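You operate a simulated robot arm through the tools that you are given. There is no shell and no other tool. Be economical: measure what you need, move in short steps, check, and stop when the job is done.

You run a simulated robot arm. Do the job below in one go: nothing can be reset, and whatever is moved stays where it is left.

TASK
Close down the blue table: lid the green and blue baths, turn the dial to LO, switch the rack off.
Fine: the drying rack's dial and switch; leave the slides and the other lids.

It is judged by the outcome, as a careful person would: the job done as asked, and still so three seconds after it is handed in. It fails if anything else is knocked over, pushed out of place, dropped, spilled or broken. A push-on lid holds only when it is set on centred and level and pressed home; a screw cap is set on level and turned clockwise until tight.

THE ROBOT
A 6-joint arm with a two-finger parallel gripper on a trunk, on a base that drives. Base frame: it is fixed to the floor where the robot stands at the start and does not move with it; the origin is under the middle of the robot, x ahead of it, y to its left, z up; the surface under the hand at the start is at about z = 88.3. Units: cm, rad, N and s.
Its first joint turns from -2.897 to 2.897 rad. Places, roughly: blue bath [80, 0, 90]; green bath [80, -20, 90]; orange button [60, -40, 90]; pink bath [80, -10, 90]; rack start button [60, -30, 90]; rack switch [60, -20, 90]; rinse bath [80, -30, 90]. Payload 3.91 kg.
Tool frame: the origin (TCP) lies between the finger pads and is the grasp point; the fingertips stand 3 cm ahead of it; z points along the fingers, y is the line along which they close. The gripper opens to 11 cm. The fingers are 2 cm wide and 1 cm thick; the gripper's body (4.8 by 11.2 cm) begins 5.5 cm behind the TCP.
Orientation is that of the tool frame in the base frame, as [roll, pitch, yaw] about the fixed x, y, z axes, in that order (R = Rz(yaw) Ry(pitch) Rx(roll)). With the fingers straight down and closing along the base's y, the tool's x points along the base's -x, its y along +y and its z along -z.

THE INTERFACE
- The arm moves only by the tool step_arm. Its argument "steps" is a list of rows, each a list of 7 numbers: the shift along the base's x, y, z in cm, then the turn, a rotation vector about the base's x, y, z in rad, then the gripper command, from -1 (fully open) to 1 (shut), values between in proportion. In form: [[tx, ty, tz, ax, ay, az, hand], ...]. A call has 1 to 8 rows; each row shifts and turns the commanded pose from where the row before left it. A row lasts 0.2 s, in which the tool goes at most 5 cm and 0.15 rad; a call with a longer step from one row to the next is refused whole, and so is a gripper value outside its range. A pose out of reach is approached as far as the arm can. The call stops where the force on the tool passes 40 N (or 10 N more than at its start, if that is more) or the arm is blocked; 0.2 s more then pass. Each finger travels about 15.3 cm/s and halts on what it meets, pressing with about 21 N; the grip force reading is that of the motor and also rises with nothing between the fingers. The clock runs only during rows and for 0.2 s after the last one: add rows that do not move to give the fingers time. The reply holds the time, the measured pose of the TCP, the force on the tool along the base axes, the opening and the grip force, in the units named above and with some noise, with the torque about the TCP (base axes, N m) and any sound that the robot's microphone picked up, and new pictures: "pictures" is both (left out), scene, wrist or none.
- Cameras (640 x 400 px; columns grow to the right, rows downward): "scene" is now at [21.01, 18.83, 138.26]; the picture's right is [-0.49, -0.87, 0.00], its down [-0.39, 0.22, -0.90] and it looks along [0.78, -0.44, -0.45] (base axes); focal length 260 px, centre (320, 200). "wrist" rides on the gripper at [7.2, 1.7, -10.3] in the tool frame; the picture's right is [-0.23, 0.97, 0.00], its down [-0.76, -0.18, -0.62] and it looks along [-0.61, -0.14, 0.78] (tool axes); focal length 222 px, centre (320, 200). There is no depth. A picture from a camera that has moved, and an enlarged one, comes with that camera's place and axes in the base frame and with its lens.
- base_move(legs): drives the robot by 1 to 6 legs, each [ahead, turn to the left] in cm and rad, along the robot's own axes; the way and the turn of a leg run together, so that a leg with both is an arc; at most 150 cm and 3.142 rad a leg. The arm and the cameras ride along, it lands a little off, and it stops where it bumps. It gives what a move gives, and a new picture of the scene camera.
- pan_tilt(pan, tilt): turns the head with the scene camera to pan (to the left, within 2.094 rad either way) and tilt (down, from -0.506 to 1.204), counted from straight ahead of the robot. It gives what a move gives, and a new picture of the scene camera.
- inspect(camera, box): a new picture of the part [left, top, right, bottom] of that camera's present view, enlarged. The clock stands still meanwhile.
- close_job(): hands the job in; it is judged then, once.

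Go step by step. Nothing tells you exact positions but the pictures and the camera data: compare them with the known pose of the tool, close in by small moves and look again before you grip or let go. The budget is 120 turns and 260 pictures, counting those below and the enlarged ones. Unless the task says otherwise, let go and move clear before handing in, and close with one line.

The tools are called after "Call:" by a JSON object that holds its "api" and its "payload". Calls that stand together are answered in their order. step_arm: Moves the arm, as the interface text tells. Its arguments: {"type":"object","properties":{"steps":{"type":"array"},"pictures":{"type":"string","enum":["both","scene","wrist","none"]}},"required":["steps"]} The other tools are called the same way: base_move (legs) drives the base; pan_tilt (pan, tilt) turns the head that bears the scene camera; inspect (camera, box) takes an enlarged picture of a part of a camera's view; close_job () hands the job in.

At the start:

```text
clock: 0.0
ee_pos: [59.72, -23.08, 129.05]
tool_rot: [-3.14, 0.001, 3.141]
wrist_force: [-0.4, 1.0, -0.8]
wrist_torque: [-0.01, -0.01, 0.0]
width: 10.99
grasp_force: 0.1
robot x, y, heading: [0.03, 0.02, -0.001]
head pan, tilt: [-0.511, 0.463]
```

scene: 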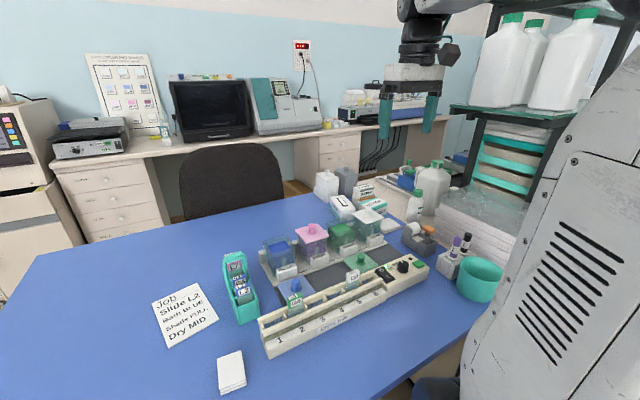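
wrist: 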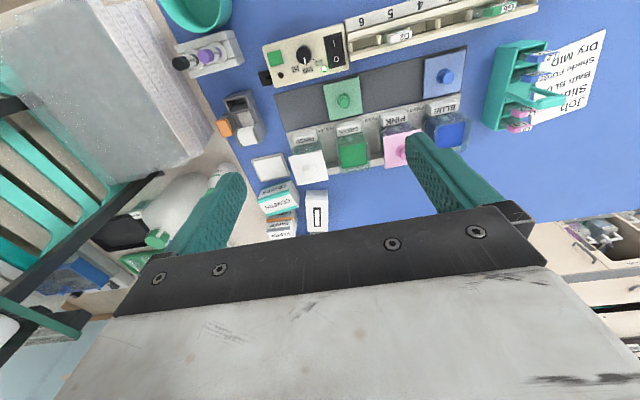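

I see the blue table with the bath row, two loose lids (green and blue) lying on the tray in front of the baths, and the rack with dial and switch. I'll enlarge both views to measure.

Call:
{"api": "inspect", "payload": {"camera": "wrist", "box": [240, 0, 500, 190]}}

Call:
{"api": "inspect", "payload": {"camera": "scene", "box": [220, 190, 460, 340]}}

```text
2.11 times, centred on (370, 95) of wrist
camera zoom: at [52.34, -21.33, 139.29], right [0.23, 0.97, 0.0], down [0.76, -0.18, 0.62], along [0.61, -0.14, -0.78], focal length 468 px, centre (215, 421)
```

zoom: 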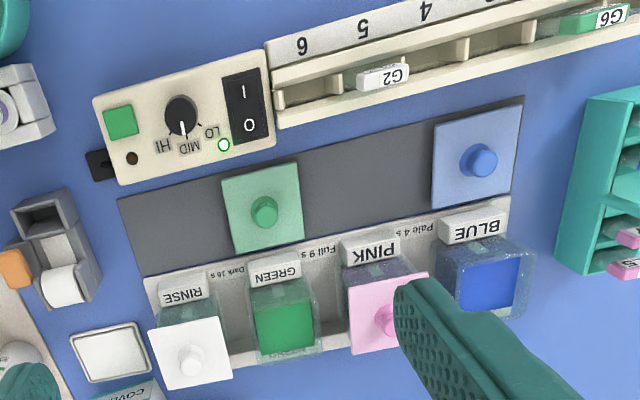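

```text
2.67 times, centred on (340, 265) of scene
camera zoom: at [21.01, 18.83, 138.26], right [-0.49, -0.87, 0.0], down [-0.39, 0.22, -0.9], along [0.78, -0.44, -0.45], focal length 694 px, centre (267, 27)
```

zoom: 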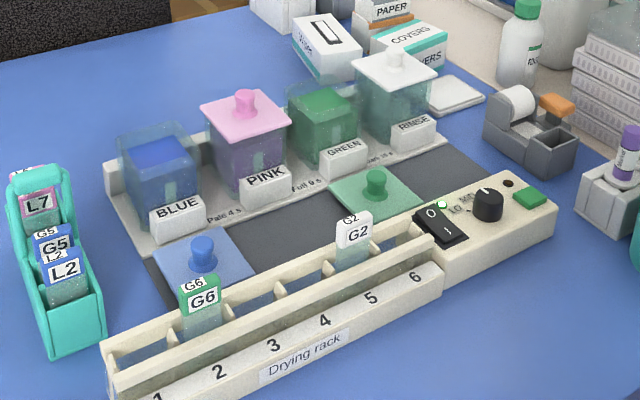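

The lids' knobs seem to be near (65.5, -19.3) green and (65.6, 0) blue. I lower the hand above the green one with a half-open gripper and look again.

Call:
{"api": "step_arm", "payload": {"steps": [[1.2, 0.8, -4.5, 0, 0, 0, 0.1], [1.2, 0.8, -4.5, 0, 0, 0, 0.1], [1.2, 0.8, -4.5, 0, 0, 0, 0.1], [1.2, 0.7, -4.5, 0, 0, 0, 0.1], [1.2, 0.7, -4.5, 0, 0, 0, 0.1], [0, 0, 0, 0, 0, 0, 0.1]]}}

```text
clock: 1.4
ee_pos: [65.92, -19.04, 106.44]
tool_rot: [3.141, 0.001, 3.141]
wrist_force: [-0.4, -0.4, 0.1]
wrist_torque: [0.01, 0.01, 0.01]
width: 4.99
grasp_force: 0.1
robot x, y, heading: [-0.02, -0.01, -0.002]
head pan, tilt: [-0.511, 0.463]
camera scene: at [21.0, 18.84, 138.26], right [-0.49, -0.87, 0.0], down [-0.39, 0.22, -0.9], along [0.78, -0.44, -0.45], focal length 260 px, centre (320, 200)
camera wrist: at [58.49, -17.33, 116.75], right [0.23, 0.97, 0.0], down [0.76, -0.18, 0.62], along [0.61, -0.14, -0.78], focal length 222 px, centre (320, 200)
```

scene: 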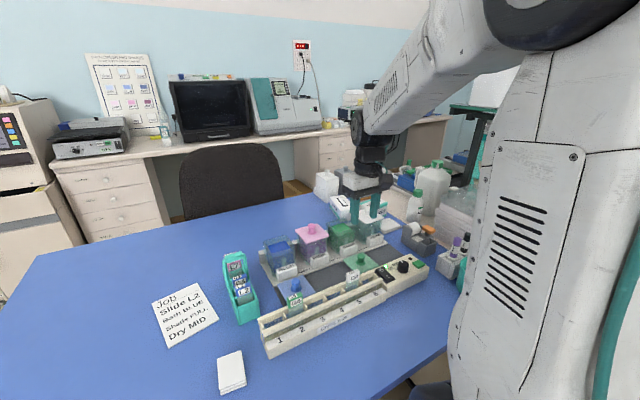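
wrist: 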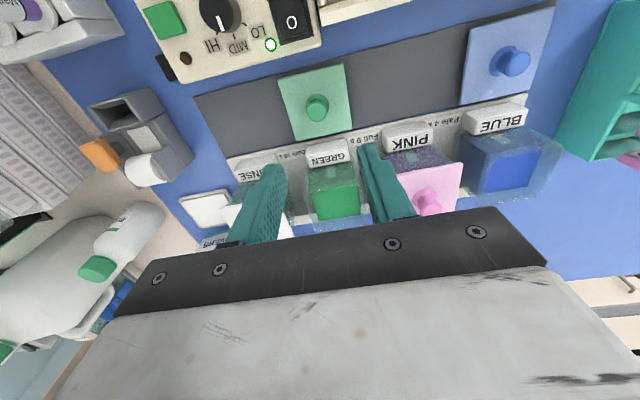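

The green knob is at about (65.5, -19.2, 91). I go down toward it and look before gripping.

Call:
{"api": "step_arm", "payload": {"steps": [[-0.4, -0.15, -4, 0, 0, 0, 0.1], [0, 0, -4, 0, 0, 0, 0.1], [0, 0, -3, 0, 0, 0, 0.1], [0, 0, 0, 0, 0, 0, 0.1]]}}

Call:
{"api": "inspect", "payload": {"camera": "scene", "box": [260, 190, 460, 315]}}

```text
clock: 2.4
ee_pos: [65.1, -19.57, 95.44]
tool_rot: [3.141, 0.001, -3.141]
wrist_force: [0.1, 0.0, 0.7]
wrist_torque: [-0.01, 0.02, 0.0]
width: 4.97
grasp_force: 0.0
robot x, y, heading: [-0.41, -0.08, -0.002]
head pan, tilt: [-0.511, 0.463]
camera scene: at [21.0, 18.83, 138.26], right [-0.49, -0.87, 0.0], down [-0.39, 0.22, -0.9], along [0.78, -0.44, -0.45], focal length 260 px, centre (320, 200)
camera wrist: at [57.84, -17.76, 105.78], right [0.23, 0.97, 0.0], down [0.76, -0.18, 0.62], along [0.61, -0.14, -0.78], focal length 222 px, centre (320, 200)
```

scene: 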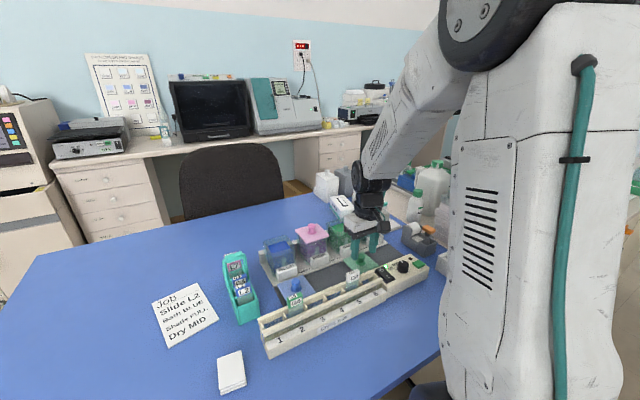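
wrist: 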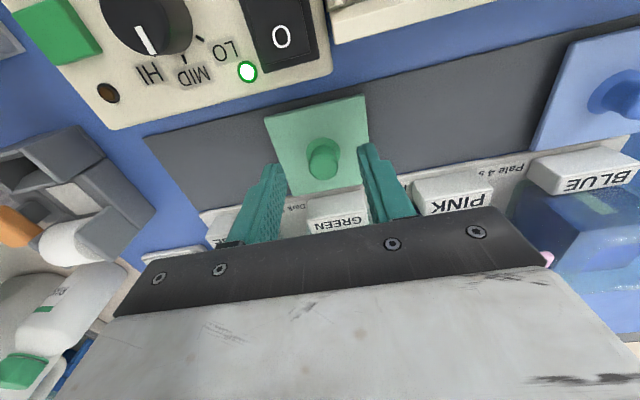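

```text
3.20 times, centred on (360, 252) of scene
camera zoom: at [21.0, 18.83, 138.26], right [-0.49, -0.87, 0.0], down [-0.39, 0.22, -0.9], along [0.78, -0.44, -0.45], focal length 833 px, centre (192, 32)
```

zoom: 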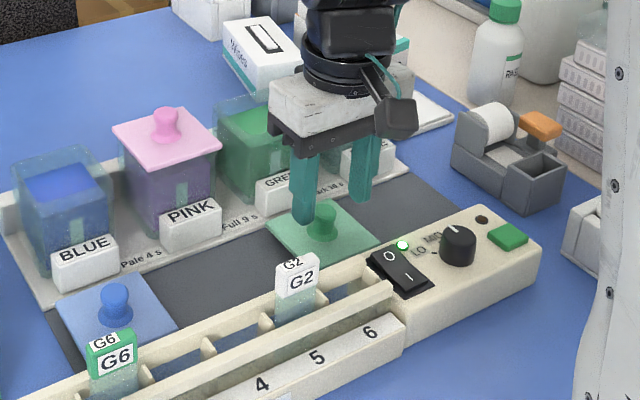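

The fingers stand on either side of the knob, well aligned. I lower 2.4 cm and grip.

Call:
{"api": "step_arm", "payload": {"steps": [[0.1, 0.1, -1.4, 0, 0, 0, 0.1], [0, 0, -1, 0, 0, 0, 0.1], [0, 0, 0, 0, 0, 0, 0.8], [0, 0, 0, 0, 0, 0, 1], [0, 0, 0, 0, 0, 0, 1]], "pictures": "wrist"}}

Call:
{"api": "inspect", "payload": {"camera": "scene", "box": [260, 190, 460, 315]}}

```text
clock: 3.6
ee_pos: [65.35, -19.36, 93.06]
tool_rot: [-3.141, 0.0, -3.141]
wrist_force: [-0.6, -0.3, 0.4]
wrist_torque: [-0.01, -0.01, -0.02]
width: 1.93
grasp_force: 21.3
robot x, y, heading: [-0.13, -0.38, 0.004]
head pan, tilt: [-0.511, 0.463]
camera wrist: at [57.96, -17.58, 103.33], right [0.23, 0.97, 0.0], down [0.76, -0.18, 0.62], along [0.61, -0.14, -0.78], focal length 222 px, centre (320, 200)
```

wrist: 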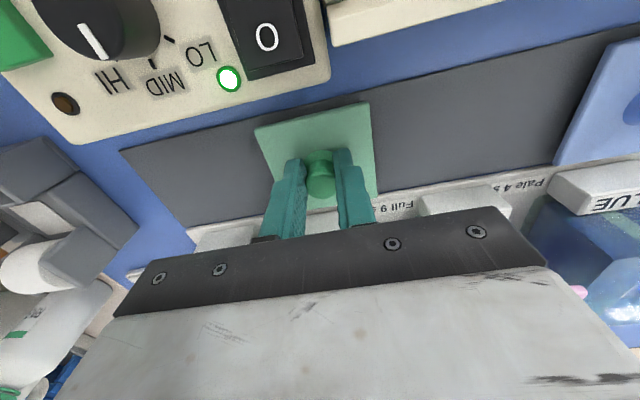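

```text
3.20 times, centred on (360, 252) of scene
camera zoom: at [21.01, 18.83, 138.26], right [-0.49, -0.87, 0.0], down [-0.39, 0.22, -0.9], along [0.78, -0.44, -0.45], focal length 833 px, centre (192, 32)
```

zoom: 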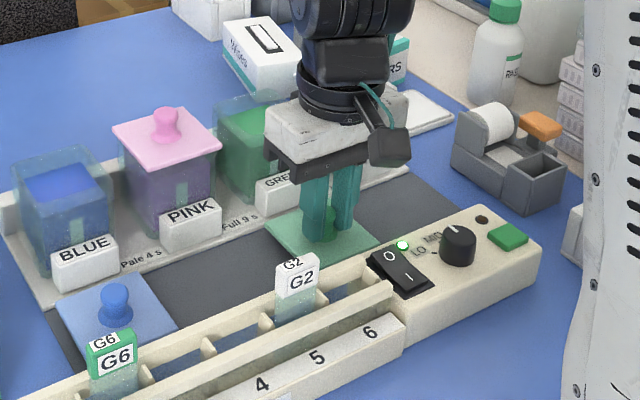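

Knob is gripped (1.93 cm). I lift straight up and check that the lid hangs level, then measure the green bath.

Call:
{"api": "step_arm", "payload": {"steps": [[0, 0, -0.1, 0, 0, 0, 1], [0, 0, 2, 0, 0, 0, 1], [0, 0, 4, 0, 0, 0, 1], [0, 0, 4, 0, 0, 0, 1], [0, 0, 4, 0, 0, 0, 1], [0, 0, 0, 0, 0, 0, 1]]}}

Call:
{"api": "inspect", "payload": {"camera": "scene", "box": [260, 190, 420, 290]}}

Call:
{"api": "inspect", "payload": {"camera": "wrist", "box": [160, 60, 480, 260]}}

```text
clock: 5.0
ee_pos: [65.39, -19.42, 107.05]
tool_rot: [3.141, 0.0, 3.141]
wrist_force: [-0.2, 0.1, -0.1]
wrist_torque: [0.03, 0.0, -0.03]
width: 1.93
grasp_force: 20.7
robot x, y, heading: [0.37, 0.17, -0.001]
head pan, tilt: [-0.511, 0.463]
camera scene: at [21.02, 18.83, 138.26], right [-0.49, -0.87, 0.0], down [-0.39, 0.22, -0.9], along [0.78, -0.44, -0.45], focal length 260 px, centre (320, 200)
camera wrist: at [58.14, -17.57, 117.42], right [0.23, 0.97, 0.0], down [0.76, -0.18, 0.62], along [0.61, -0.14, -0.78], focal length 222 px, centre (320, 200)
```

scene: 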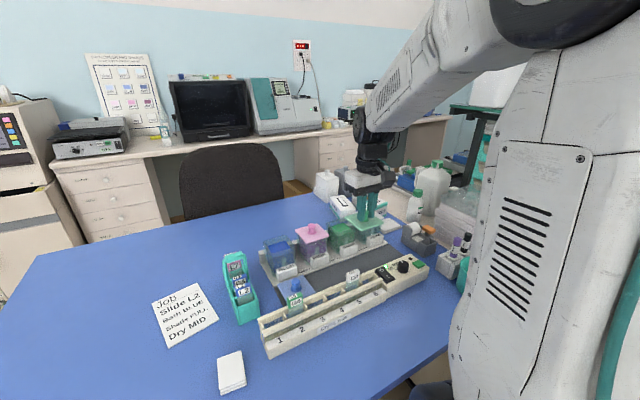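
wrist: 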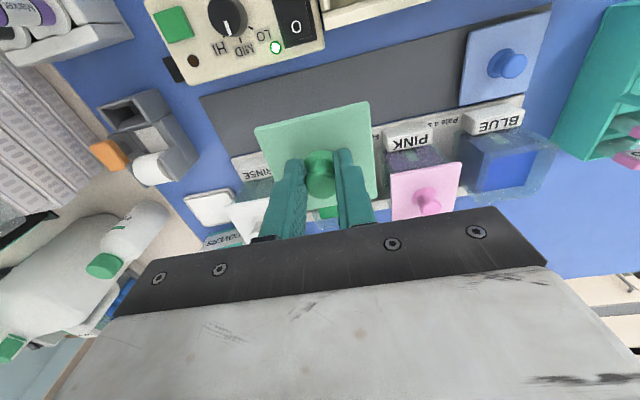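

```text
4.00 times, centred on (340, 240) of scene
camera zoom: at [21.02, 18.83, 138.26], right [-0.49, -0.87, 0.0], down [-0.39, 0.22, -0.9], along [0.78, -0.44, -0.45], focal length 1042 px, centre (240, 40)
```

zoom: 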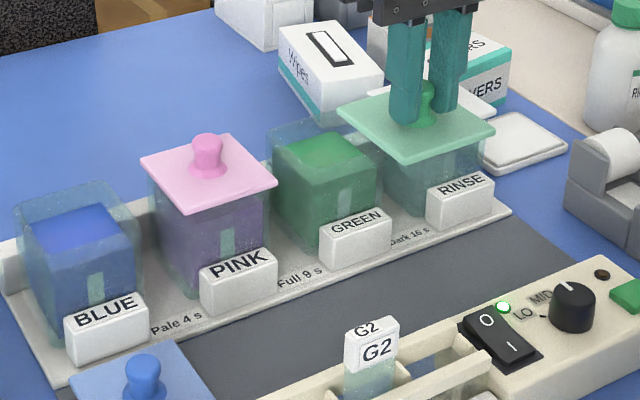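

```text
2.00 times, centred on (320, 160) of wrist
camera zoom: at [58.14, -17.57, 117.42], right [0.23, 0.97, 0.0], down [0.76, -0.18, 0.62], along [0.61, -0.14, -0.78], focal length 444 px, centre (320, 280)
```

zoom: 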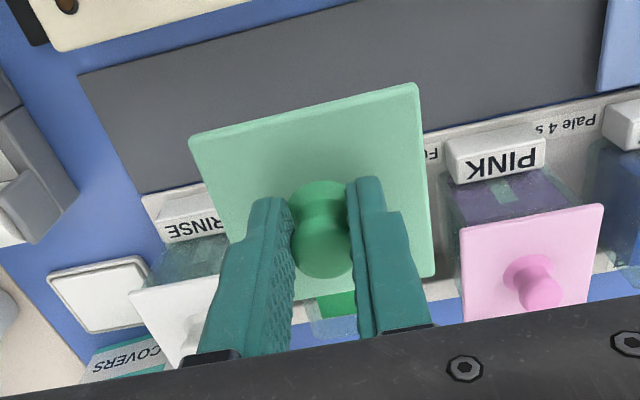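

The lid hangs level. By two views the pink knob lies at (75.6, -9.4, 98.6), so the green bath should be at about (75.7, -19.3) with its rim near 96–97. I enlarge the green and blue baths to measure their rims.

Call:
{"api": "inspect", "payload": {"camera": "scene", "box": [315, 210, 371, 245]}}

Call:
{"api": "inspect", "payload": {"camera": "scene", "box": [258, 225, 346, 280]}}

Call:
{"api": "inspect", "payload": {"camera": "wrist", "box": [370, 100, 562, 220]}}

```text
11.43 times, centred on (343, 228) of scene
camera zoom: at [21.02, 18.83, 138.26], right [-0.49, -0.87, 0.0], down [-0.39, 0.22, -0.9], along [0.78, -0.44, -0.45], focal length 2976 px, centre (57, -114)
```

zoom: 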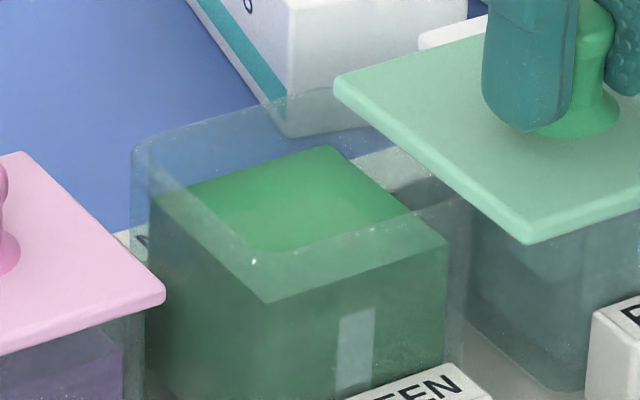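

```text
7.27 times, centred on (302, 252) of scene
camera zoom: at [21.02, 18.83, 138.26], right [-0.49, -0.87, 0.0], down [-0.39, 0.22, -0.9], along [0.78, -0.44, -0.45], focal length 1894 px, centre (451, -182)
```

zoom: 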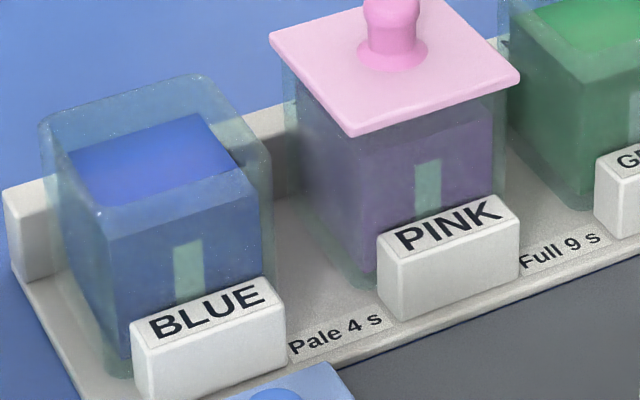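

```text
3.33 times, centred on (466, 160) of wrist
camera zoom: at [58.14, -17.57, 117.42], right [0.23, 0.97, 0.0], down [0.76, -0.18, 0.62], along [0.61, -0.14, -0.78], focal length 740 px, centre (-167, 333)
```

zoom: 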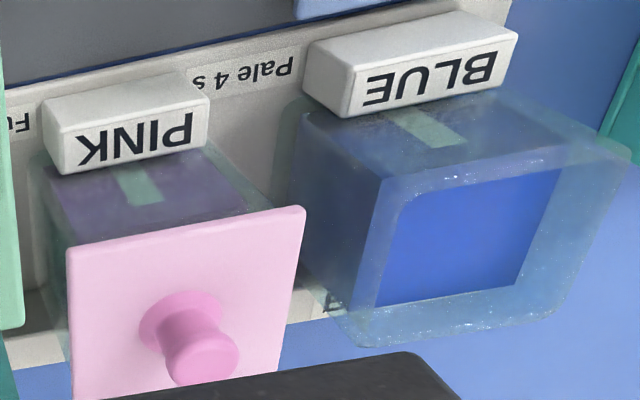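

The green bath centre measures (75.8, -19.3) with the rim at about z 96.4. I carry the lid above it with some clearance and compare it with the neighbouring lids.

Call:
{"api": "step_arm", "payload": {"steps": [[3.5, 0, 0, 0, 0, 0, 1], [3.5, 0, 0, 0, 0, 0, 1], [3.5, 0.1, 0, 0, 0, 0, 1], [0, 0, -2, 0, 0, 0, 1], [0, 0, -2, 0, 0, 0, 1], [0, 0, 0, 0, 0, 0, 1]], "pictures": "none"}}

Call:
{"api": "inspect", "payload": {"camera": "scene", "box": [285, 200, 397, 270]}}

Call:
{"api": "inspect", "payload": {"camera": "wrist", "box": [160, 60, 480, 260]}}

```text
clock: 6.4
ee_pos: [76.0, -19.37, 102.84]
tool_rot: [-3.141, 0.001, -3.141]
wrist_force: [-0.6, -1.0, -1.0]
wrist_torque: [0.03, 0.01, -0.04]
width: 1.93
grasp_force: 20.6
robot x, y, heading: [-0.33, 0.12, -0.001]
head pan, tilt: [-0.511, 0.463]
```

```text
5.71 times, centred on (341, 235) of scene
camera zoom: at [21.01, 18.83, 138.26], right [-0.49, -0.87, 0.0], down [-0.39, 0.22, -0.9], along [0.78, -0.44, -0.45], focal length 1488 px, centre (200, 0)
```

zoom: 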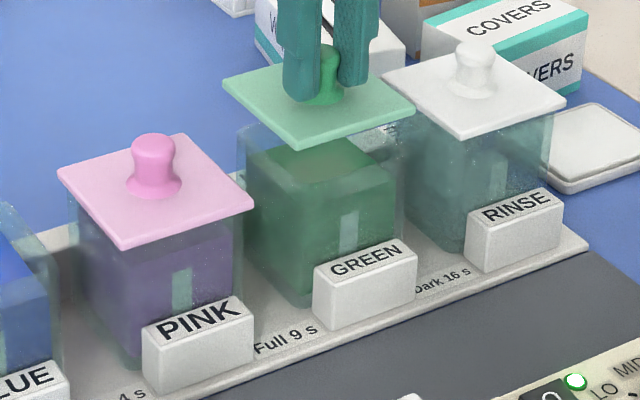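

```text
2.00 times, centred on (320, 160) of wrist
camera zoom: at [68.62, -17.48, 113.12], right [0.23, 0.97, 0.0], down [0.76, -0.18, 0.62], along [0.61, -0.14, -0.78], focal length 444 px, centre (320, 280)
```

zoom: 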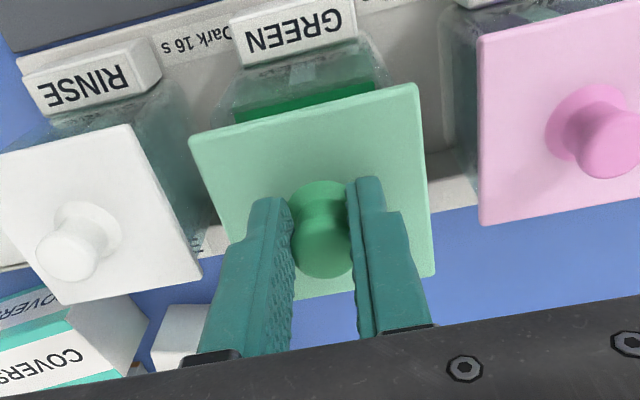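

The lid must shift about -0.25 in x and -0.15 in y, and it's about 2.4 cm above its seat. I correct and lower to just above the rim.

Call:
{"api": "step_arm", "payload": {"steps": [[-0.25, -0.15, -0.6, 0, 0, 0, 1], [0, 0, -0.8, 0, 0, 0, 1], [0, 0, 0, 0, 0, 0, 1]], "pictures": "none"}}

Call:
{"api": "inspect", "payload": {"camera": "scene", "box": [285, 200, 397, 270]}}

Call:
{"api": "inspect", "payload": {"camera": "wrist", "box": [160, 60, 480, 260]}}

```text
clock: 7.2
ee_pos: [75.7, -19.31, 101.41]
tool_rot: [3.141, 0.001, -3.141]
wrist_force: [0.3, 0.9, 0.7]
wrist_torque: [0.0, -0.01, 0.01]
width: 1.94
grasp_force: 20.7
robot x, y, heading: [-0.01, -0.21, 0.0]
head pan, tilt: [-0.511, 0.463]
```

```text
5.71 times, centred on (341, 235) of scene
camera zoom: at [21.01, 18.83, 138.26], right [-0.49, -0.87, 0.0], down [-0.39, 0.22, -0.9], along [0.78, -0.44, -0.45], focal length 1488 px, centre (200, 0)
```

zoom: 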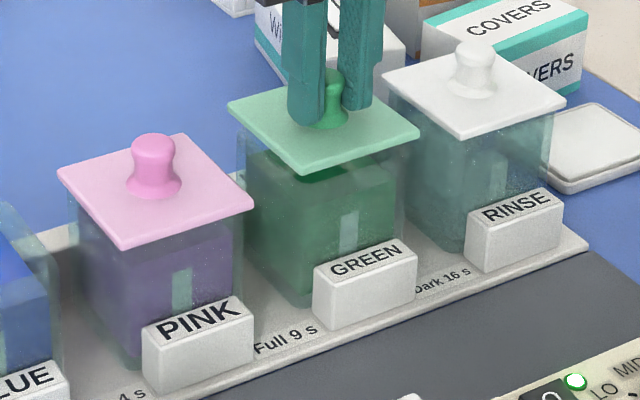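

```text
2.00 times, centred on (320, 160) of wrist
camera zoom: at [68.31, -17.61, 111.81], right [0.23, 0.97, 0.0], down [0.76, -0.18, 0.62], along [0.61, -0.14, -0.78], focal length 444 px, centre (320, 280)
```

zoom: 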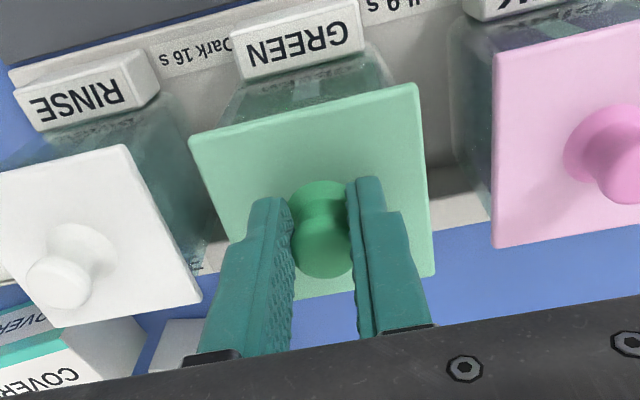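

Aligned within about 0.1 cm and roughly 1 cm above its seat. I press straight down, watching force.

Call:
{"api": "step_arm", "payload": {"steps": [[0, 0, -0.6, 0, 0, 0, 1], [0, 0, -0.3, 0, 0, 0, 1], [0, 0, -0.2, 0, 0, 0, 1], [0, 0, 0, 0, 0, 0, 1]], "pictures": "none"}}

Call:
{"api": "inspect", "payload": {"camera": "scene", "box": [285, 200, 397, 270]}}

```text
clock: 8.2
ee_pos: [75.49, -19.31, 100.47]
tool_rot: [-3.141, -0.001, -3.141]
wrist_force: [0.1, 0.7, -0.3]
wrist_torque: [-0.03, 0.02, 0.01]
width: 1.93
grasp_force: 21.0
robot x, y, heading: [-0.13, -0.19, -0.004]
head pan, tilt: [-0.511, 0.463]
```

```text
5.71 times, centred on (341, 235) of scene
camera zoom: at [21.01, 18.83, 138.26], right [-0.49, -0.87, 0.0], down [-0.39, 0.22, -0.9], along [0.78, -0.44, -0.45], focal length 1488 px, centre (200, 0)
```

zoom: 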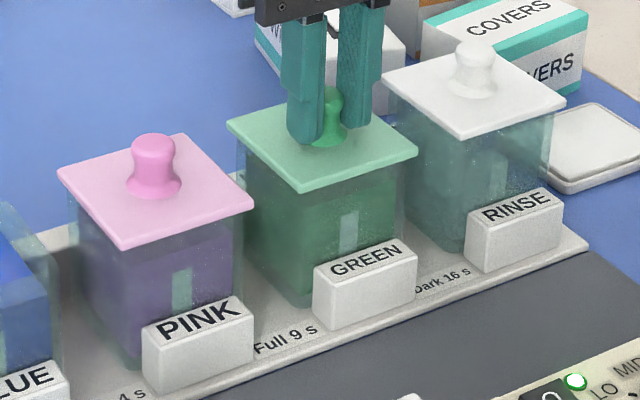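

The lid lies exactly in the expected seat line with no contact force yet; I press further in small steps.

Call:
{"api": "step_arm", "payload": {"steps": [[0, 0, -0.15, 0, 0, 0, 1], [0, 0, -0.15, 0, 0, 0, 1], [0, 0, -0.15, 0, 0, 0, 1], [0, 0, -0.15, 0, 0, 0, 1], [0, 0, -0.15, 0, 0, 0, 1]], "pictures": "none"}}

Call:
{"api": "inspect", "payload": {"camera": "scene", "box": [285, 200, 397, 270]}}

```text
clock: 9.1
ee_pos: [75.74, -19.39, 100.37]
tool_rot: [-3.138, 0.005, -3.142]
wrist_force: [1.8, -0.7, 11.5]
wrist_torque: [0.08, 0.21, -0.03]
width: 1.93
grasp_force: 20.7
robot x, y, heading: [-0.16, 0.0, 0.002]
head pan, tilt: [-0.511, 0.463]
stopped in row 4: the force on the tool passed its limit at 42 N (the readings are from after the stop); the commanded pose is now the measured one
```

```text
5.71 times, centred on (341, 235) of scene
camera zoom: at [20.97, 18.84, 138.26], right [-0.49, -0.87, 0.0], down [-0.39, 0.22, -0.9], along [0.78, -0.44, -0.45], focal length 1488 px, centre (200, 0)
```

zoom: 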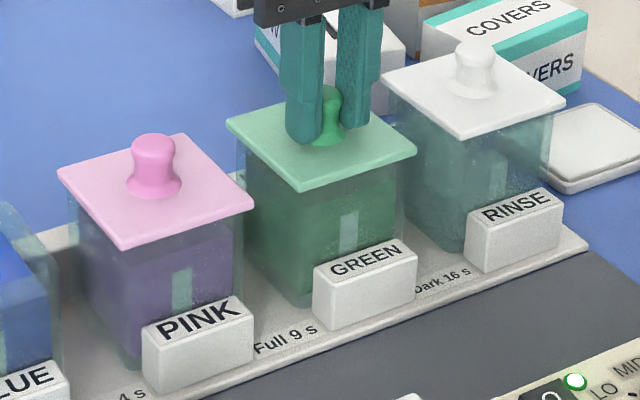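

It pressed home against 42 N and sits level with its neighbours. I open slightly and rise.

Call:
{"api": "step_arm", "payload": {"steps": [[0, 0, 0, 0, 0, 0, 0.4], [0, 0, 0, 0, 0, 0, 0.1], [0, 0, 1, 0, 0, 0, 0.1], [0, 0, 3, 0, 0, 0, 0.1], [0, 0, 4, 0, 0, 0, 0.1], [0, 0, 0, 0, 0, 0, 0.1]], "pictures": "wrist"}}

Call:
{"api": "inspect", "payload": {"camera": "scene", "box": [285, 200, 397, 270]}}

```text
clock: 10.5
ee_pos: [75.69, -19.45, 108.39]
tool_rot: [-3.14, 0.007, -3.141]
wrist_force: [-0.3, -0.3, -0.6]
wrist_torque: [-0.01, 0.0, 0.01]
width: 4.94
grasp_force: 0.0
robot x, y, heading: [0.1, 0.06, 0.0]
head pan, tilt: [-0.511, 0.463]
camera wrist: at [68.46, -17.64, 118.61], right [0.23, 0.97, 0.0], down [0.76, -0.18, 0.63], along [0.61, -0.14, -0.78], focal length 222 px, centre (320, 200)
```

wrist: 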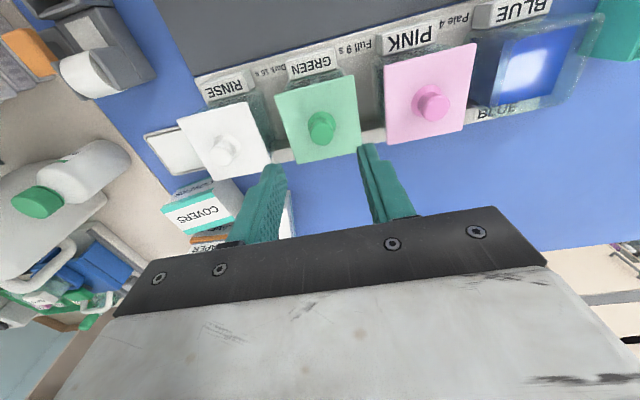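

```text
5.71 times, centred on (341, 235) of scene
camera zoom: at [21.01, 18.83, 138.26], right [-0.49, -0.87, 0.0], down [-0.39, 0.22, -0.9], along [0.78, -0.44, -0.45], focal length 1488 px, centre (200, 0)
```

zoom: 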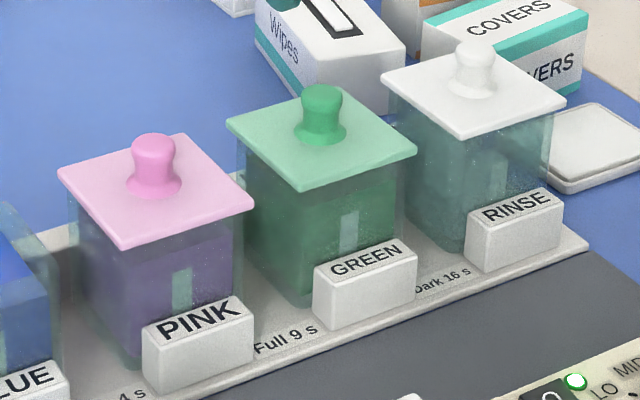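

Green lid is seated. Now the blue lid, taken to be at about (65.5, 0.0); I go above it and look.

Call:
{"api": "step_arm", "payload": {"steps": [[-2.05, 3.9, 0, 0, 0, 0, 0.1], [-2.05, 3.9, 0, 0, 0, 0, 0.1], [-2.05, 3.9, 0, 0, 0, 0, 0.1], [-2.05, 3.9, 0, 0, 0, 0, 0.1], [-2.0, 3.85, 0, 0, 0, 0, 0.1], [0, 0, -4, 0, -0.006, 0, 0.1], [0, 0, -4, 0, 0, 0, 0.1], [0, 0, 0, 0, 0, 0, 0.1]]}}

```text
clock: 12.3
ee_pos: [65.45, -0.04, 100.23]
tool_rot: [-3.139, 0.01, -3.141]
wrist_force: [0.8, -0.5, 0.0]
wrist_torque: [-0.01, 0.01, -0.03]
width: 4.96
grasp_force: 0.0
robot x, y, heading: [-0.32, 0.21, 0.009]
head pan, tilt: [-0.511, 0.463]
camera scene: at [20.99, 18.84, 138.26], right [-0.49, -0.87, 0.0], down [-0.39, 0.22, -0.9], along [0.78, -0.44, -0.45], focal length 260 px, centre (320, 200)
camera wrist: at [58.0, 1.82, 110.42], right [0.23, 0.97, 0.0], down [0.75, -0.18, 0.63], along [0.62, -0.14, -0.78], focal length 222 px, centre (320, 200)
```

scene: 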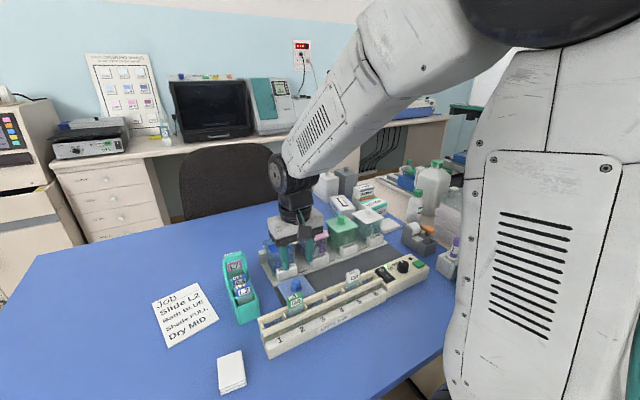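
wrist: 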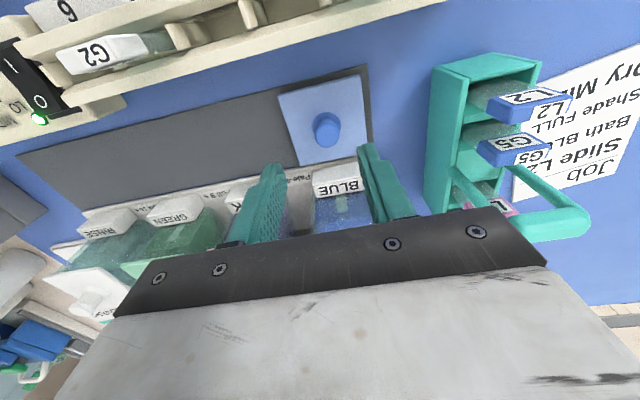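

The blue knob lies about 0.5 cm further left (y ≈ 0.45). I shift and lower to just above it.

Call:
{"api": "step_arm", "payload": {"steps": [[0.15, 0.45, -1.5, 0, 0.01, 0, 0.1], [0, 0, -3.3, 0, 0, 0, 0.1], [0, 0, 0, 0, 0, 0, 0.1]], "pictures": "wrist"}}

```text
clock: 13.1
ee_pos: [65.7, 0.6, 95.31]
tool_rot: [-3.139, 0.0, 3.141]
wrist_force: [-1.1, 0.5, -0.3]
wrist_torque: [0.0, 0.01, -0.03]
width: 4.95
grasp_force: 0.0
robot x, y, heading: [0.07, 0.18, -0.003]
head pan, tilt: [-0.511, 0.463]
camera wrist: at [58.38, 2.32, 105.65], right [0.23, 0.97, 0.0], down [0.76, -0.18, 0.62], along [0.61, -0.14, -0.78], focal length 222 px, centre (320, 200)
```

wrist: 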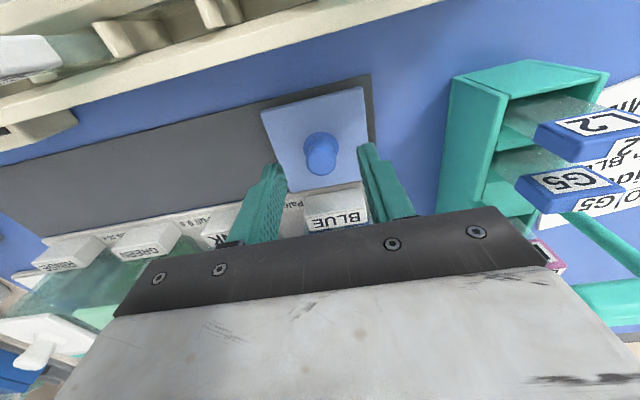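

Slightly too far in x; I shift back 0.3, lower and grip.

Call:
{"api": "step_arm", "payload": {"steps": [[-0.3, 0, -1.3, 0, 0, 0, 0.1], [0, 0, -1, 0, 0, 0, 0.1], [0, 0, 0, 0, 0, 0, 0.8], [0, 0, 0, 0, 0, 0, 1], [0, 0, 0, 0, 0, 0, 1]], "pictures": "wrist"}}

```text
clock: 14.3
ee_pos: [65.43, 0.67, 93.11]
tool_rot: [-3.141, 0.0, 3.141]
wrist_force: [-0.3, -0.9, 0.0]
wrist_torque: [-0.02, 0.02, 0.04]
width: 1.94
grasp_force: 21.4
robot x, y, heading: [-0.06, -0.14, -0.002]
head pan, tilt: [-0.511, 0.463]
camera wrist: at [58.07, 2.29, 103.36], right [0.23, 0.97, 0.0], down [0.76, -0.18, 0.62], along [0.61, -0.14, -0.78], focal length 222 px, centre (320, 200)
```

wrist: 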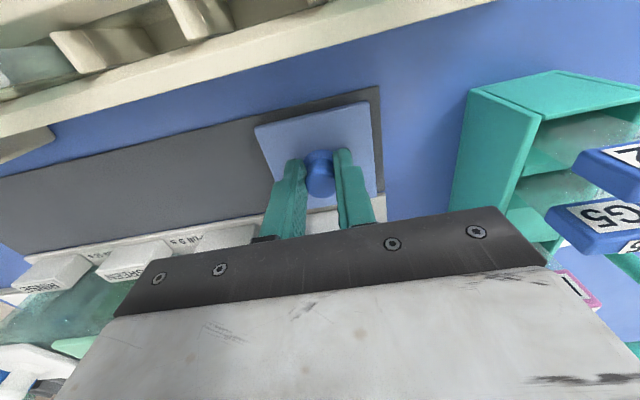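

Gripped the same way as the green one. I lift and carry it above the blue bath at about (75.7, 0.4).

Call:
{"api": "step_arm", "payload": {"steps": [[0, 0, 2, 0, 0, 0, 1], [0, 0, 4, 0, 0, 0, 1], [0, 0, 4, 0, 0, 0, 1], [3.4, -0.1, 0, 0, 0, 0, 1], [3.4, -0.1, 0, 0, 0, 0, 1], [3.45, 0, 0, 0, 0, 0, 1], [0, 0, 0, 0, 0, 0, 1]], "pictures": "none"}}

Call:
{"api": "inspect", "payload": {"camera": "scene", "box": [245, 195, 405, 295]}}

Call:
{"api": "inspect", "payload": {"camera": "wrist", "box": [160, 60, 480, 260]}}

```text
clock: 15.9
ee_pos: [75.85, 0.36, 103.04]
tool_rot: [-3.14, 0.001, 3.141]
wrist_force: [0.1, 0.1, -0.7]
wrist_torque: [0.0, 0.0, -0.02]
width: 1.9
grasp_force: 21.6
robot x, y, heading: [0.34, 0.07, -0.001]
head pan, tilt: [-0.511, 0.463]
```

```text
4.00 times, centred on (325, 245) of scene
camera zoom: at [20.99, 18.84, 138.26], right [-0.49, -0.87, 0.0], down [-0.39, 0.22, -0.9], along [0.78, -0.44, -0.45], focal length 1042 px, centre (300, 20)
```

zoom: 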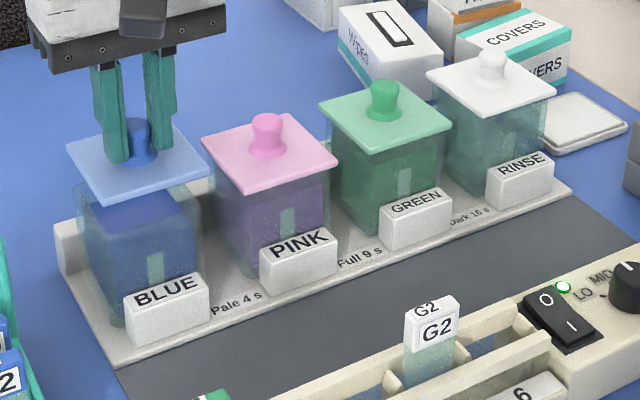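

```text
2.00 times, centred on (320, 160) of wrist
camera zoom: at [68.42, 2.05, 113.4], right [0.23, 0.97, 0.0], down [0.76, -0.18, 0.62], along [0.61, -0.14, -0.78], focal length 444 px, centre (320, 280)
```

zoom: 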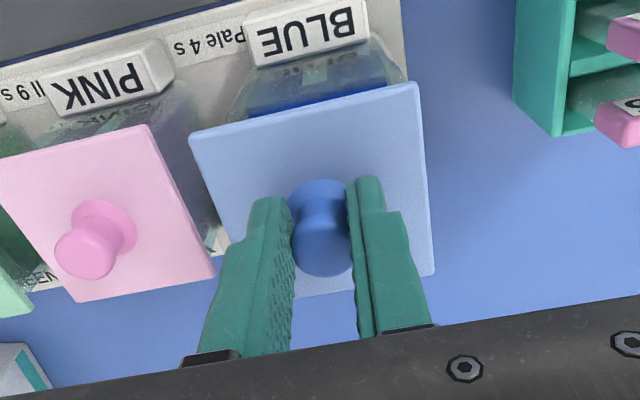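

X fits; I nudge +0.12 in y and lower to about 1 cm above the seat.

Call:
{"api": "step_arm", "payload": {"steps": [[0, 0.12, -0.8, 0, 0, 0, 1], [0, 0, -0.8, 0, 0, 0, 1], [0, 0, 0, 0, 0, 0, 1]], "pictures": "none"}}

Call:
{"api": "inspect", "payload": {"camera": "scene", "box": [250, 215, 346, 275]}}

Call:
{"api": "inspect", "payload": {"camera": "wrist", "box": [160, 60, 480, 260]}}

```text
clock: 16.7
ee_pos: [75.78, 0.41, 101.61]
tool_rot: [-3.14, 0.0, -3.14]
wrist_force: [-0.2, 0.2, -0.3]
wrist_torque: [0.02, -0.02, 0.0]
width: 1.92
grasp_force: 21.1
robot x, y, heading: [-0.19, -0.27, 0.003]
head pan, tilt: [-0.511, 0.463]
```

```text
6.67 times, centred on (298, 245) of scene
camera zoom: at [21.01, 18.84, 138.26], right [-0.49, -0.87, 0.0], down [-0.39, 0.22, -0.9], along [0.78, -0.44, -0.45], focal length 1736 px, centre (467, -100)
```

zoom: 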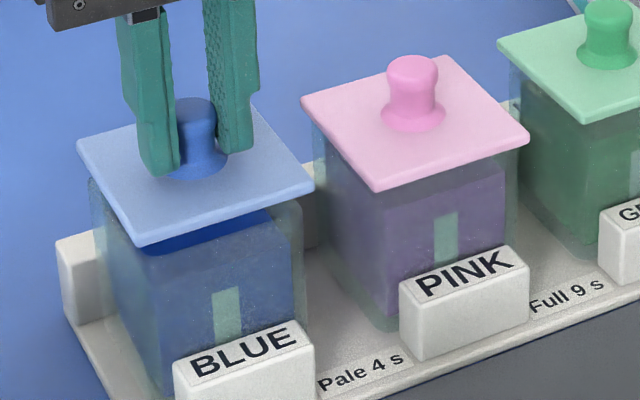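

```text
2.00 times, centred on (320, 160) of wrist
camera zoom: at [68.35, 2.25, 111.87], right [0.23, 0.97, 0.0], down [0.76, -0.18, 0.62], along [0.61, -0.14, -0.78], focal length 444 px, centre (320, 280)
```

zoom: 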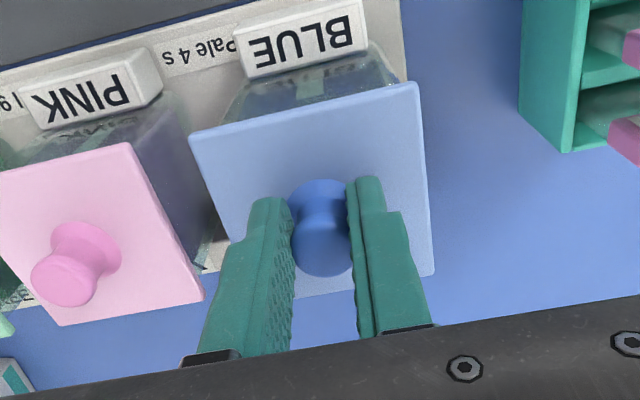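

This view matches the green lid's seating view almost exactly. I press straight down.

Call:
{"api": "step_arm", "payload": {"steps": [[0, 0, -0.6, 0, 0, 0, 1], [0, 0, -0.4, 0, 0, 0, 1], [0, 0, -0.2, 0, 0, 0, 1], [0, 0, -0.15, 0, 0, 0, 1], [0, 0, -0.15, 0, 0, 0, 1], [0, 0, -0.15, 0, 0, 0, 1], [0, 0, -0.15, 0, 0, 0, 1], [0, 0, -0.15, 0, 0, 0, 1]], "pictures": "none"}}

Call:
{"api": "inspect", "payload": {"camera": "scene", "box": [245, 195, 405, 295]}}

```text
clock: 18.0
ee_pos: [75.86, 0.47, 100.29]
tool_rot: [-3.14, 0.009, -3.141]
wrist_force: [0.3, -0.6, 12.3]
wrist_torque: [0.01, 0.31, -0.04]
width: 1.95
grasp_force: 21.1
robot x, y, heading: [-0.09, -0.04, 0.002]
head pan, tilt: [-0.511, 0.463]
stopped in row 6: the force on the tool passed its limit at 43 N (the readings are from after the stop); the commanded pose is now the measured one
```

```text
4.00 times, centred on (325, 245) of scene
camera zoom: at [20.96, 18.84, 138.26], right [-0.49, -0.87, 0.0], down [-0.39, 0.22, -0.9], along [0.78, -0.44, -0.45], focal length 1042 px, centre (300, 20)
```

zoom: 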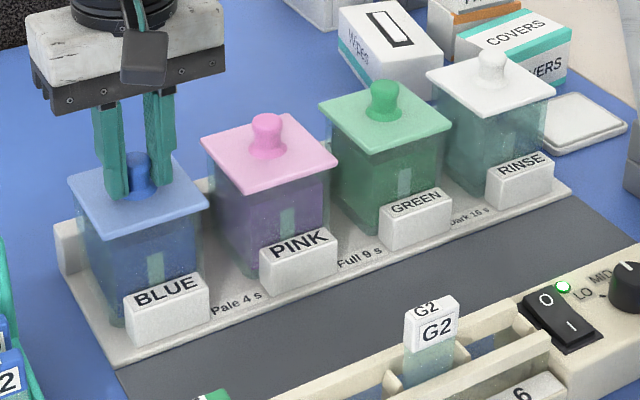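

Seated and level with the others. I release, rise, and begin to move toward the dial at about (56, -25).

Call:
{"api": "step_arm", "payload": {"steps": [[0, 0, 0, 0, 0, 0, 0.4], [0, 0, 0, 0, 0, 0, 0.1], [0, 0, 1, 0, 0, 0, 0.1], [0, 0, 4, 0, 0.009, 0, 0.1], [0, 0, 4, 0, 0, 0, 0.1], [-2.4, -3.1, 0, 0, 0, 0, 0.1], [-2.4, -3.1, 0, 0, 0, 0, 0.1]], "pictures": "none"}}

Call:
{"api": "step_arm", "payload": {"steps": [[-2.4, -3.1, 0, 0, 0, 0, 0.1], [-2.4, -3.1, 0, 0, 0, 0, 0.1], [-2.4, -3.1, 0, 0, 0, 0, 0.1], [-2.4, -3.1, 0, 0, 0, 0, 0.1], [-2.4, -3.1, 0, 0, 0, 0, 0.1], [-2.4, -3.1, 0, 0, 0, 0, 0.1], [0, -0.6, -2, 0, 0, 0, 0.1], [0, 0, 0, 0, 0, 0, 0.1]]}}

Call:
{"api": "inspect", "payload": {"camera": "scene", "box": [245, 195, 405, 295]}}

Call:
{"api": "inspect", "payload": {"camera": "wrist", "box": [220, 40, 476, 200]}}

```text
clock: 19.6
ee_pos: [71.02, -5.69, 109.14]
tool_rot: [3.141, -0.002, -3.141]
wrist_force: [-0.1, 0.0, -0.3]
wrist_torque: [-0.03, 0.03, 0.03]
width: 4.95
grasp_force: 0.0
robot x, y, heading: [0.06, -0.37, -0.0]
head pan, tilt: [-0.511, 0.463]
```

```text
clock: 21.4
ee_pos: [56.55, -25.06, 107.0]
tool_rot: [-3.139, -0.001, 3.141]
wrist_force: [0.3, -0.4, 0.2]
wrist_torque: [0.0, -0.02, -0.01]
width: 4.94
grasp_force: 0.0
robot x, y, heading: [-0.11, -0.1, -0.004]
head pan, tilt: [-0.511, 0.463]
camera scene: at [20.99, 18.84, 138.26], right [-0.49, -0.87, 0.0], down [-0.39, 0.22, -0.9], along [0.78, -0.44, -0.45], focal length 260 px, centre (320, 200)
camera wrist: at [49.36, -23.21, 117.41], right [0.23, 0.97, 0.0], down [0.76, -0.18, 0.62], along [0.61, -0.14, -0.78], focal length 222 px, centre (320, 200)
```

scene: 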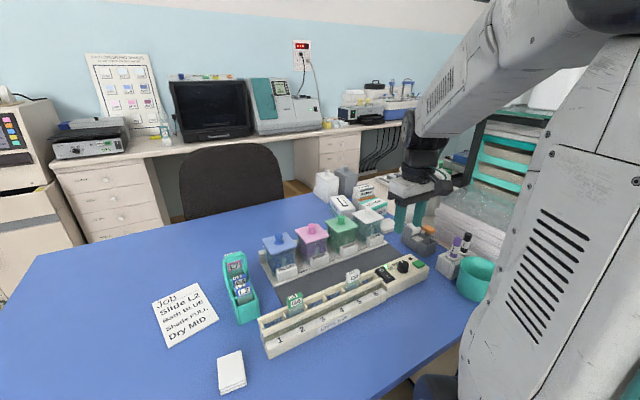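
wrist: 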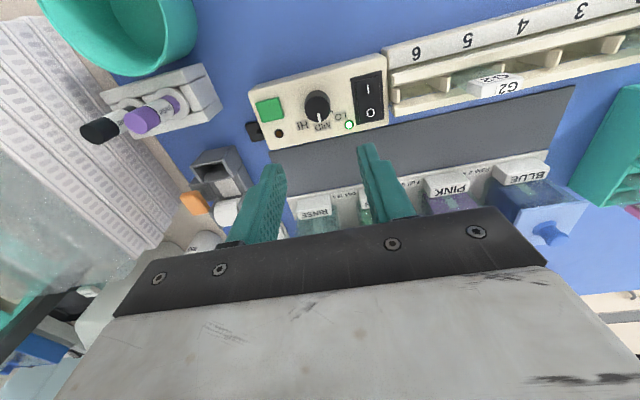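

```text
4.00 times, centred on (325, 245) of scene
camera zoom: at [20.99, 18.84, 138.26], right [-0.49, -0.87, 0.0], down [-0.39, 0.22, -0.9], along [0.78, -0.44, -0.45], focal length 1042 px, centre (300, 20)
```

zoom: 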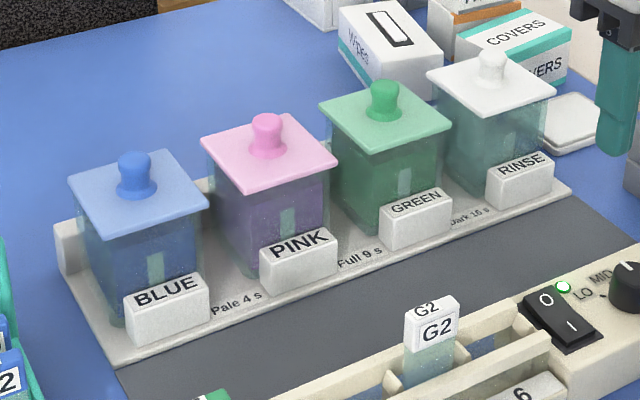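

```text
2.50 times, centred on (348, 120) of wrist
camera zoom: at [49.36, -23.21, 117.41], right [0.23, 0.97, 0.0], down [0.76, -0.18, 0.62], along [0.61, -0.14, -0.78], focal length 555 px, centre (250, 400)
```

zoom: 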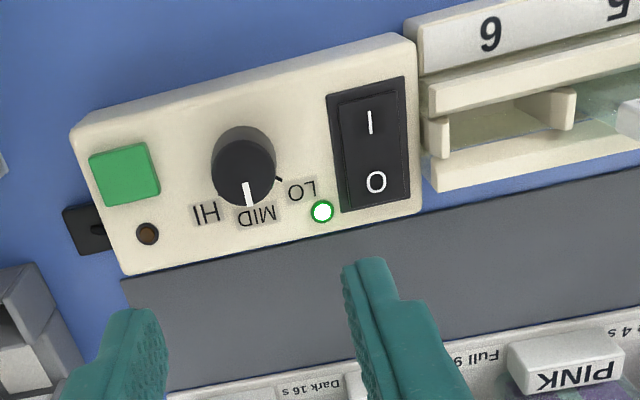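

Both lids are on. The dial sits at about (55.9, -25.0), pointing at MID (+x), with LO about 0.82 rad counter-clockwise; switch at about (57, -19.6). I lower over the dial.

Call:
{"api": "step_arm", "payload": {"steps": [[-0.6, 0.05, -3, 0, 0, 0, 0.25], [0, 0, -4, 0, 0, 0, 0.25], [0, 0, 0, 0, 0, 0, 0.25]], "pictures": "wrist"}}

Call:
{"api": "inspect", "payload": {"camera": "scene", "box": [350, 220, 446, 280]}}

```text
clock: 22.2
ee_pos: [56.02, -24.92, 100.34]
tool_rot: [-3.14, -0.001, -3.141]
wrist_force: [-0.1, -0.1, -1.0]
wrist_torque: [0.0, 0.0, 0.0]
width: 4.1
grasp_force: 0.1
robot x, y, heading: [0.29, -0.08, 0.002]
head pan, tilt: [-0.511, 0.463]
camera wrist: at [48.6, -23.14, 110.55], right [0.23, 0.97, 0.0], down [0.76, -0.18, 0.62], along [0.61, -0.14, -0.78], focal length 222 px, centre (320, 200)
```

wrist: 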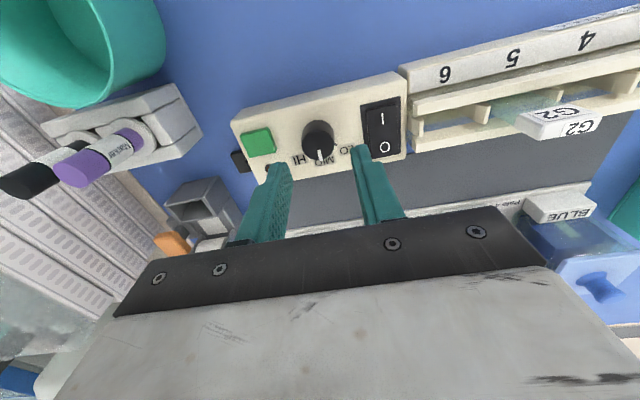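

```text
6.67 times, centred on (398, 250) of scene
camera zoom: at [20.99, 18.84, 138.26], right [-0.49, -0.87, 0.0], down [-0.39, 0.22, -0.9], along [0.78, -0.44, -0.45], focal length 1736 px, centre (-200, -133)
```

zoom: 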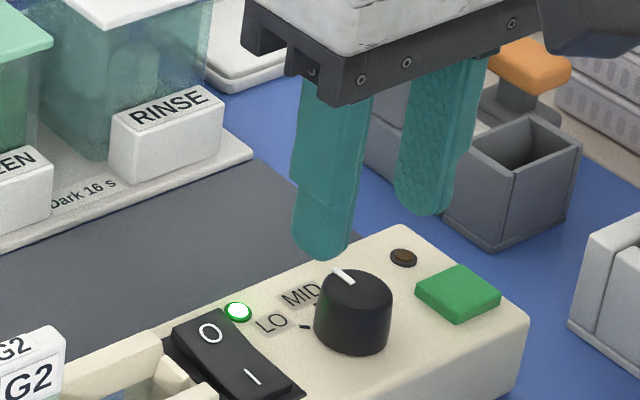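

Well centred. I lower in small steps to tips about 0.5 cm above the panel and look.

Call:
{"api": "step_arm", "payload": {"steps": [[0, 0, -2.5, 0, 0, 0, 0.25], [0, 0, -1.5, 0, 0, 0, 0.25], [0, 0, -0.7, 0, 0, 0, 0.25], [0, 0, 0, 0, 0, 0, 0.25]], "pictures": "none"}}

Call:
{"api": "inspect", "payload": {"camera": "wrist", "box": [220, 80, 428, 210]}}

Call:
{"api": "inspect", "payload": {"camera": "scene", "box": [350, 220, 446, 280]}}

```text
clock: 23.2
ee_pos: [56.01, -24.9, 95.62]
tool_rot: [3.141, -0.001, -3.141]
wrist_force: [-0.3, 0.2, 0.7]
wrist_torque: [0.04, 0.0, 0.0]
width: 4.13
grasp_force: 0.0
robot x, y, heading: [-0.07, -0.0, -0.001]
head pan, tilt: [-0.511, 0.463]
```

```text
3.08 times, centred on (324, 145) of wrist
camera zoom: at [48.68, -23.15, 105.91], right [0.23, 0.97, 0.0], down [0.76, -0.18, 0.62], along [0.61, -0.14, -0.78], focal length 684 px, centre (308, 369)
```

zoom: 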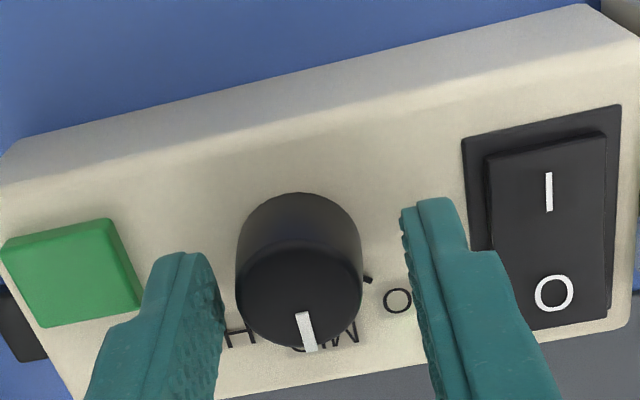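

```text
6.67 times, centred on (398, 250) of scene
camera zoom: at [21.0, 18.83, 138.26], right [-0.49, -0.87, 0.0], down [-0.39, 0.22, -0.9], along [0.78, -0.44, -0.45], focal length 1736 px, centre (-200, -133)
```

zoom: 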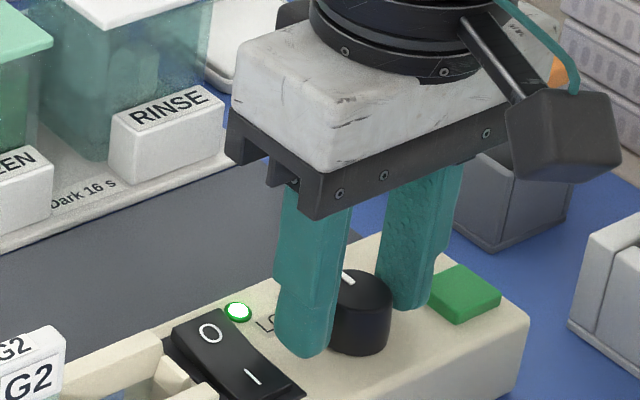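

The dial is slightly to the -y side; I shift -0.15, lower 0.2 and close on it.

Call:
{"api": "step_arm", "payload": {"steps": [[0.1, -0.15, -0.25, 0, 0, 0, 0.25], [0, 0, 0, 0, 0, 0, 0.6], [0, 0, 0, 0, 0, 0, 1], [0, 0, 0, 0, 0, 0, 1]], "pictures": "none"}}

Call:
{"api": "inspect", "payload": {"camera": "wrist", "box": [220, 80, 428, 210]}}

```text
clock: 24.2
ee_pos: [56.04, -25.04, 95.37]
tool_rot: [-3.14, -0.002, 3.141]
wrist_force: [-0.6, -2.6, -0.2]
wrist_torque: [-0.14, -0.16, 0.01]
width: 2.74
grasp_force: 45.4
robot x, y, heading: [-0.09, 0.18, 0.001]
head pan, tilt: [-0.511, 0.463]
```

```text
3.08 times, centred on (324, 145) of wrist
camera zoom: at [48.83, -23.35, 105.68], right [0.23, 0.97, 0.0], down [0.76, -0.18, 0.62], along [0.61, -0.14, -0.78], focal length 684 px, centre (308, 369)
```

zoom: 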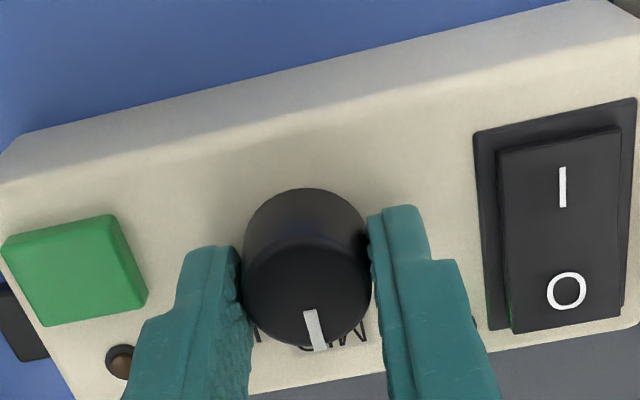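

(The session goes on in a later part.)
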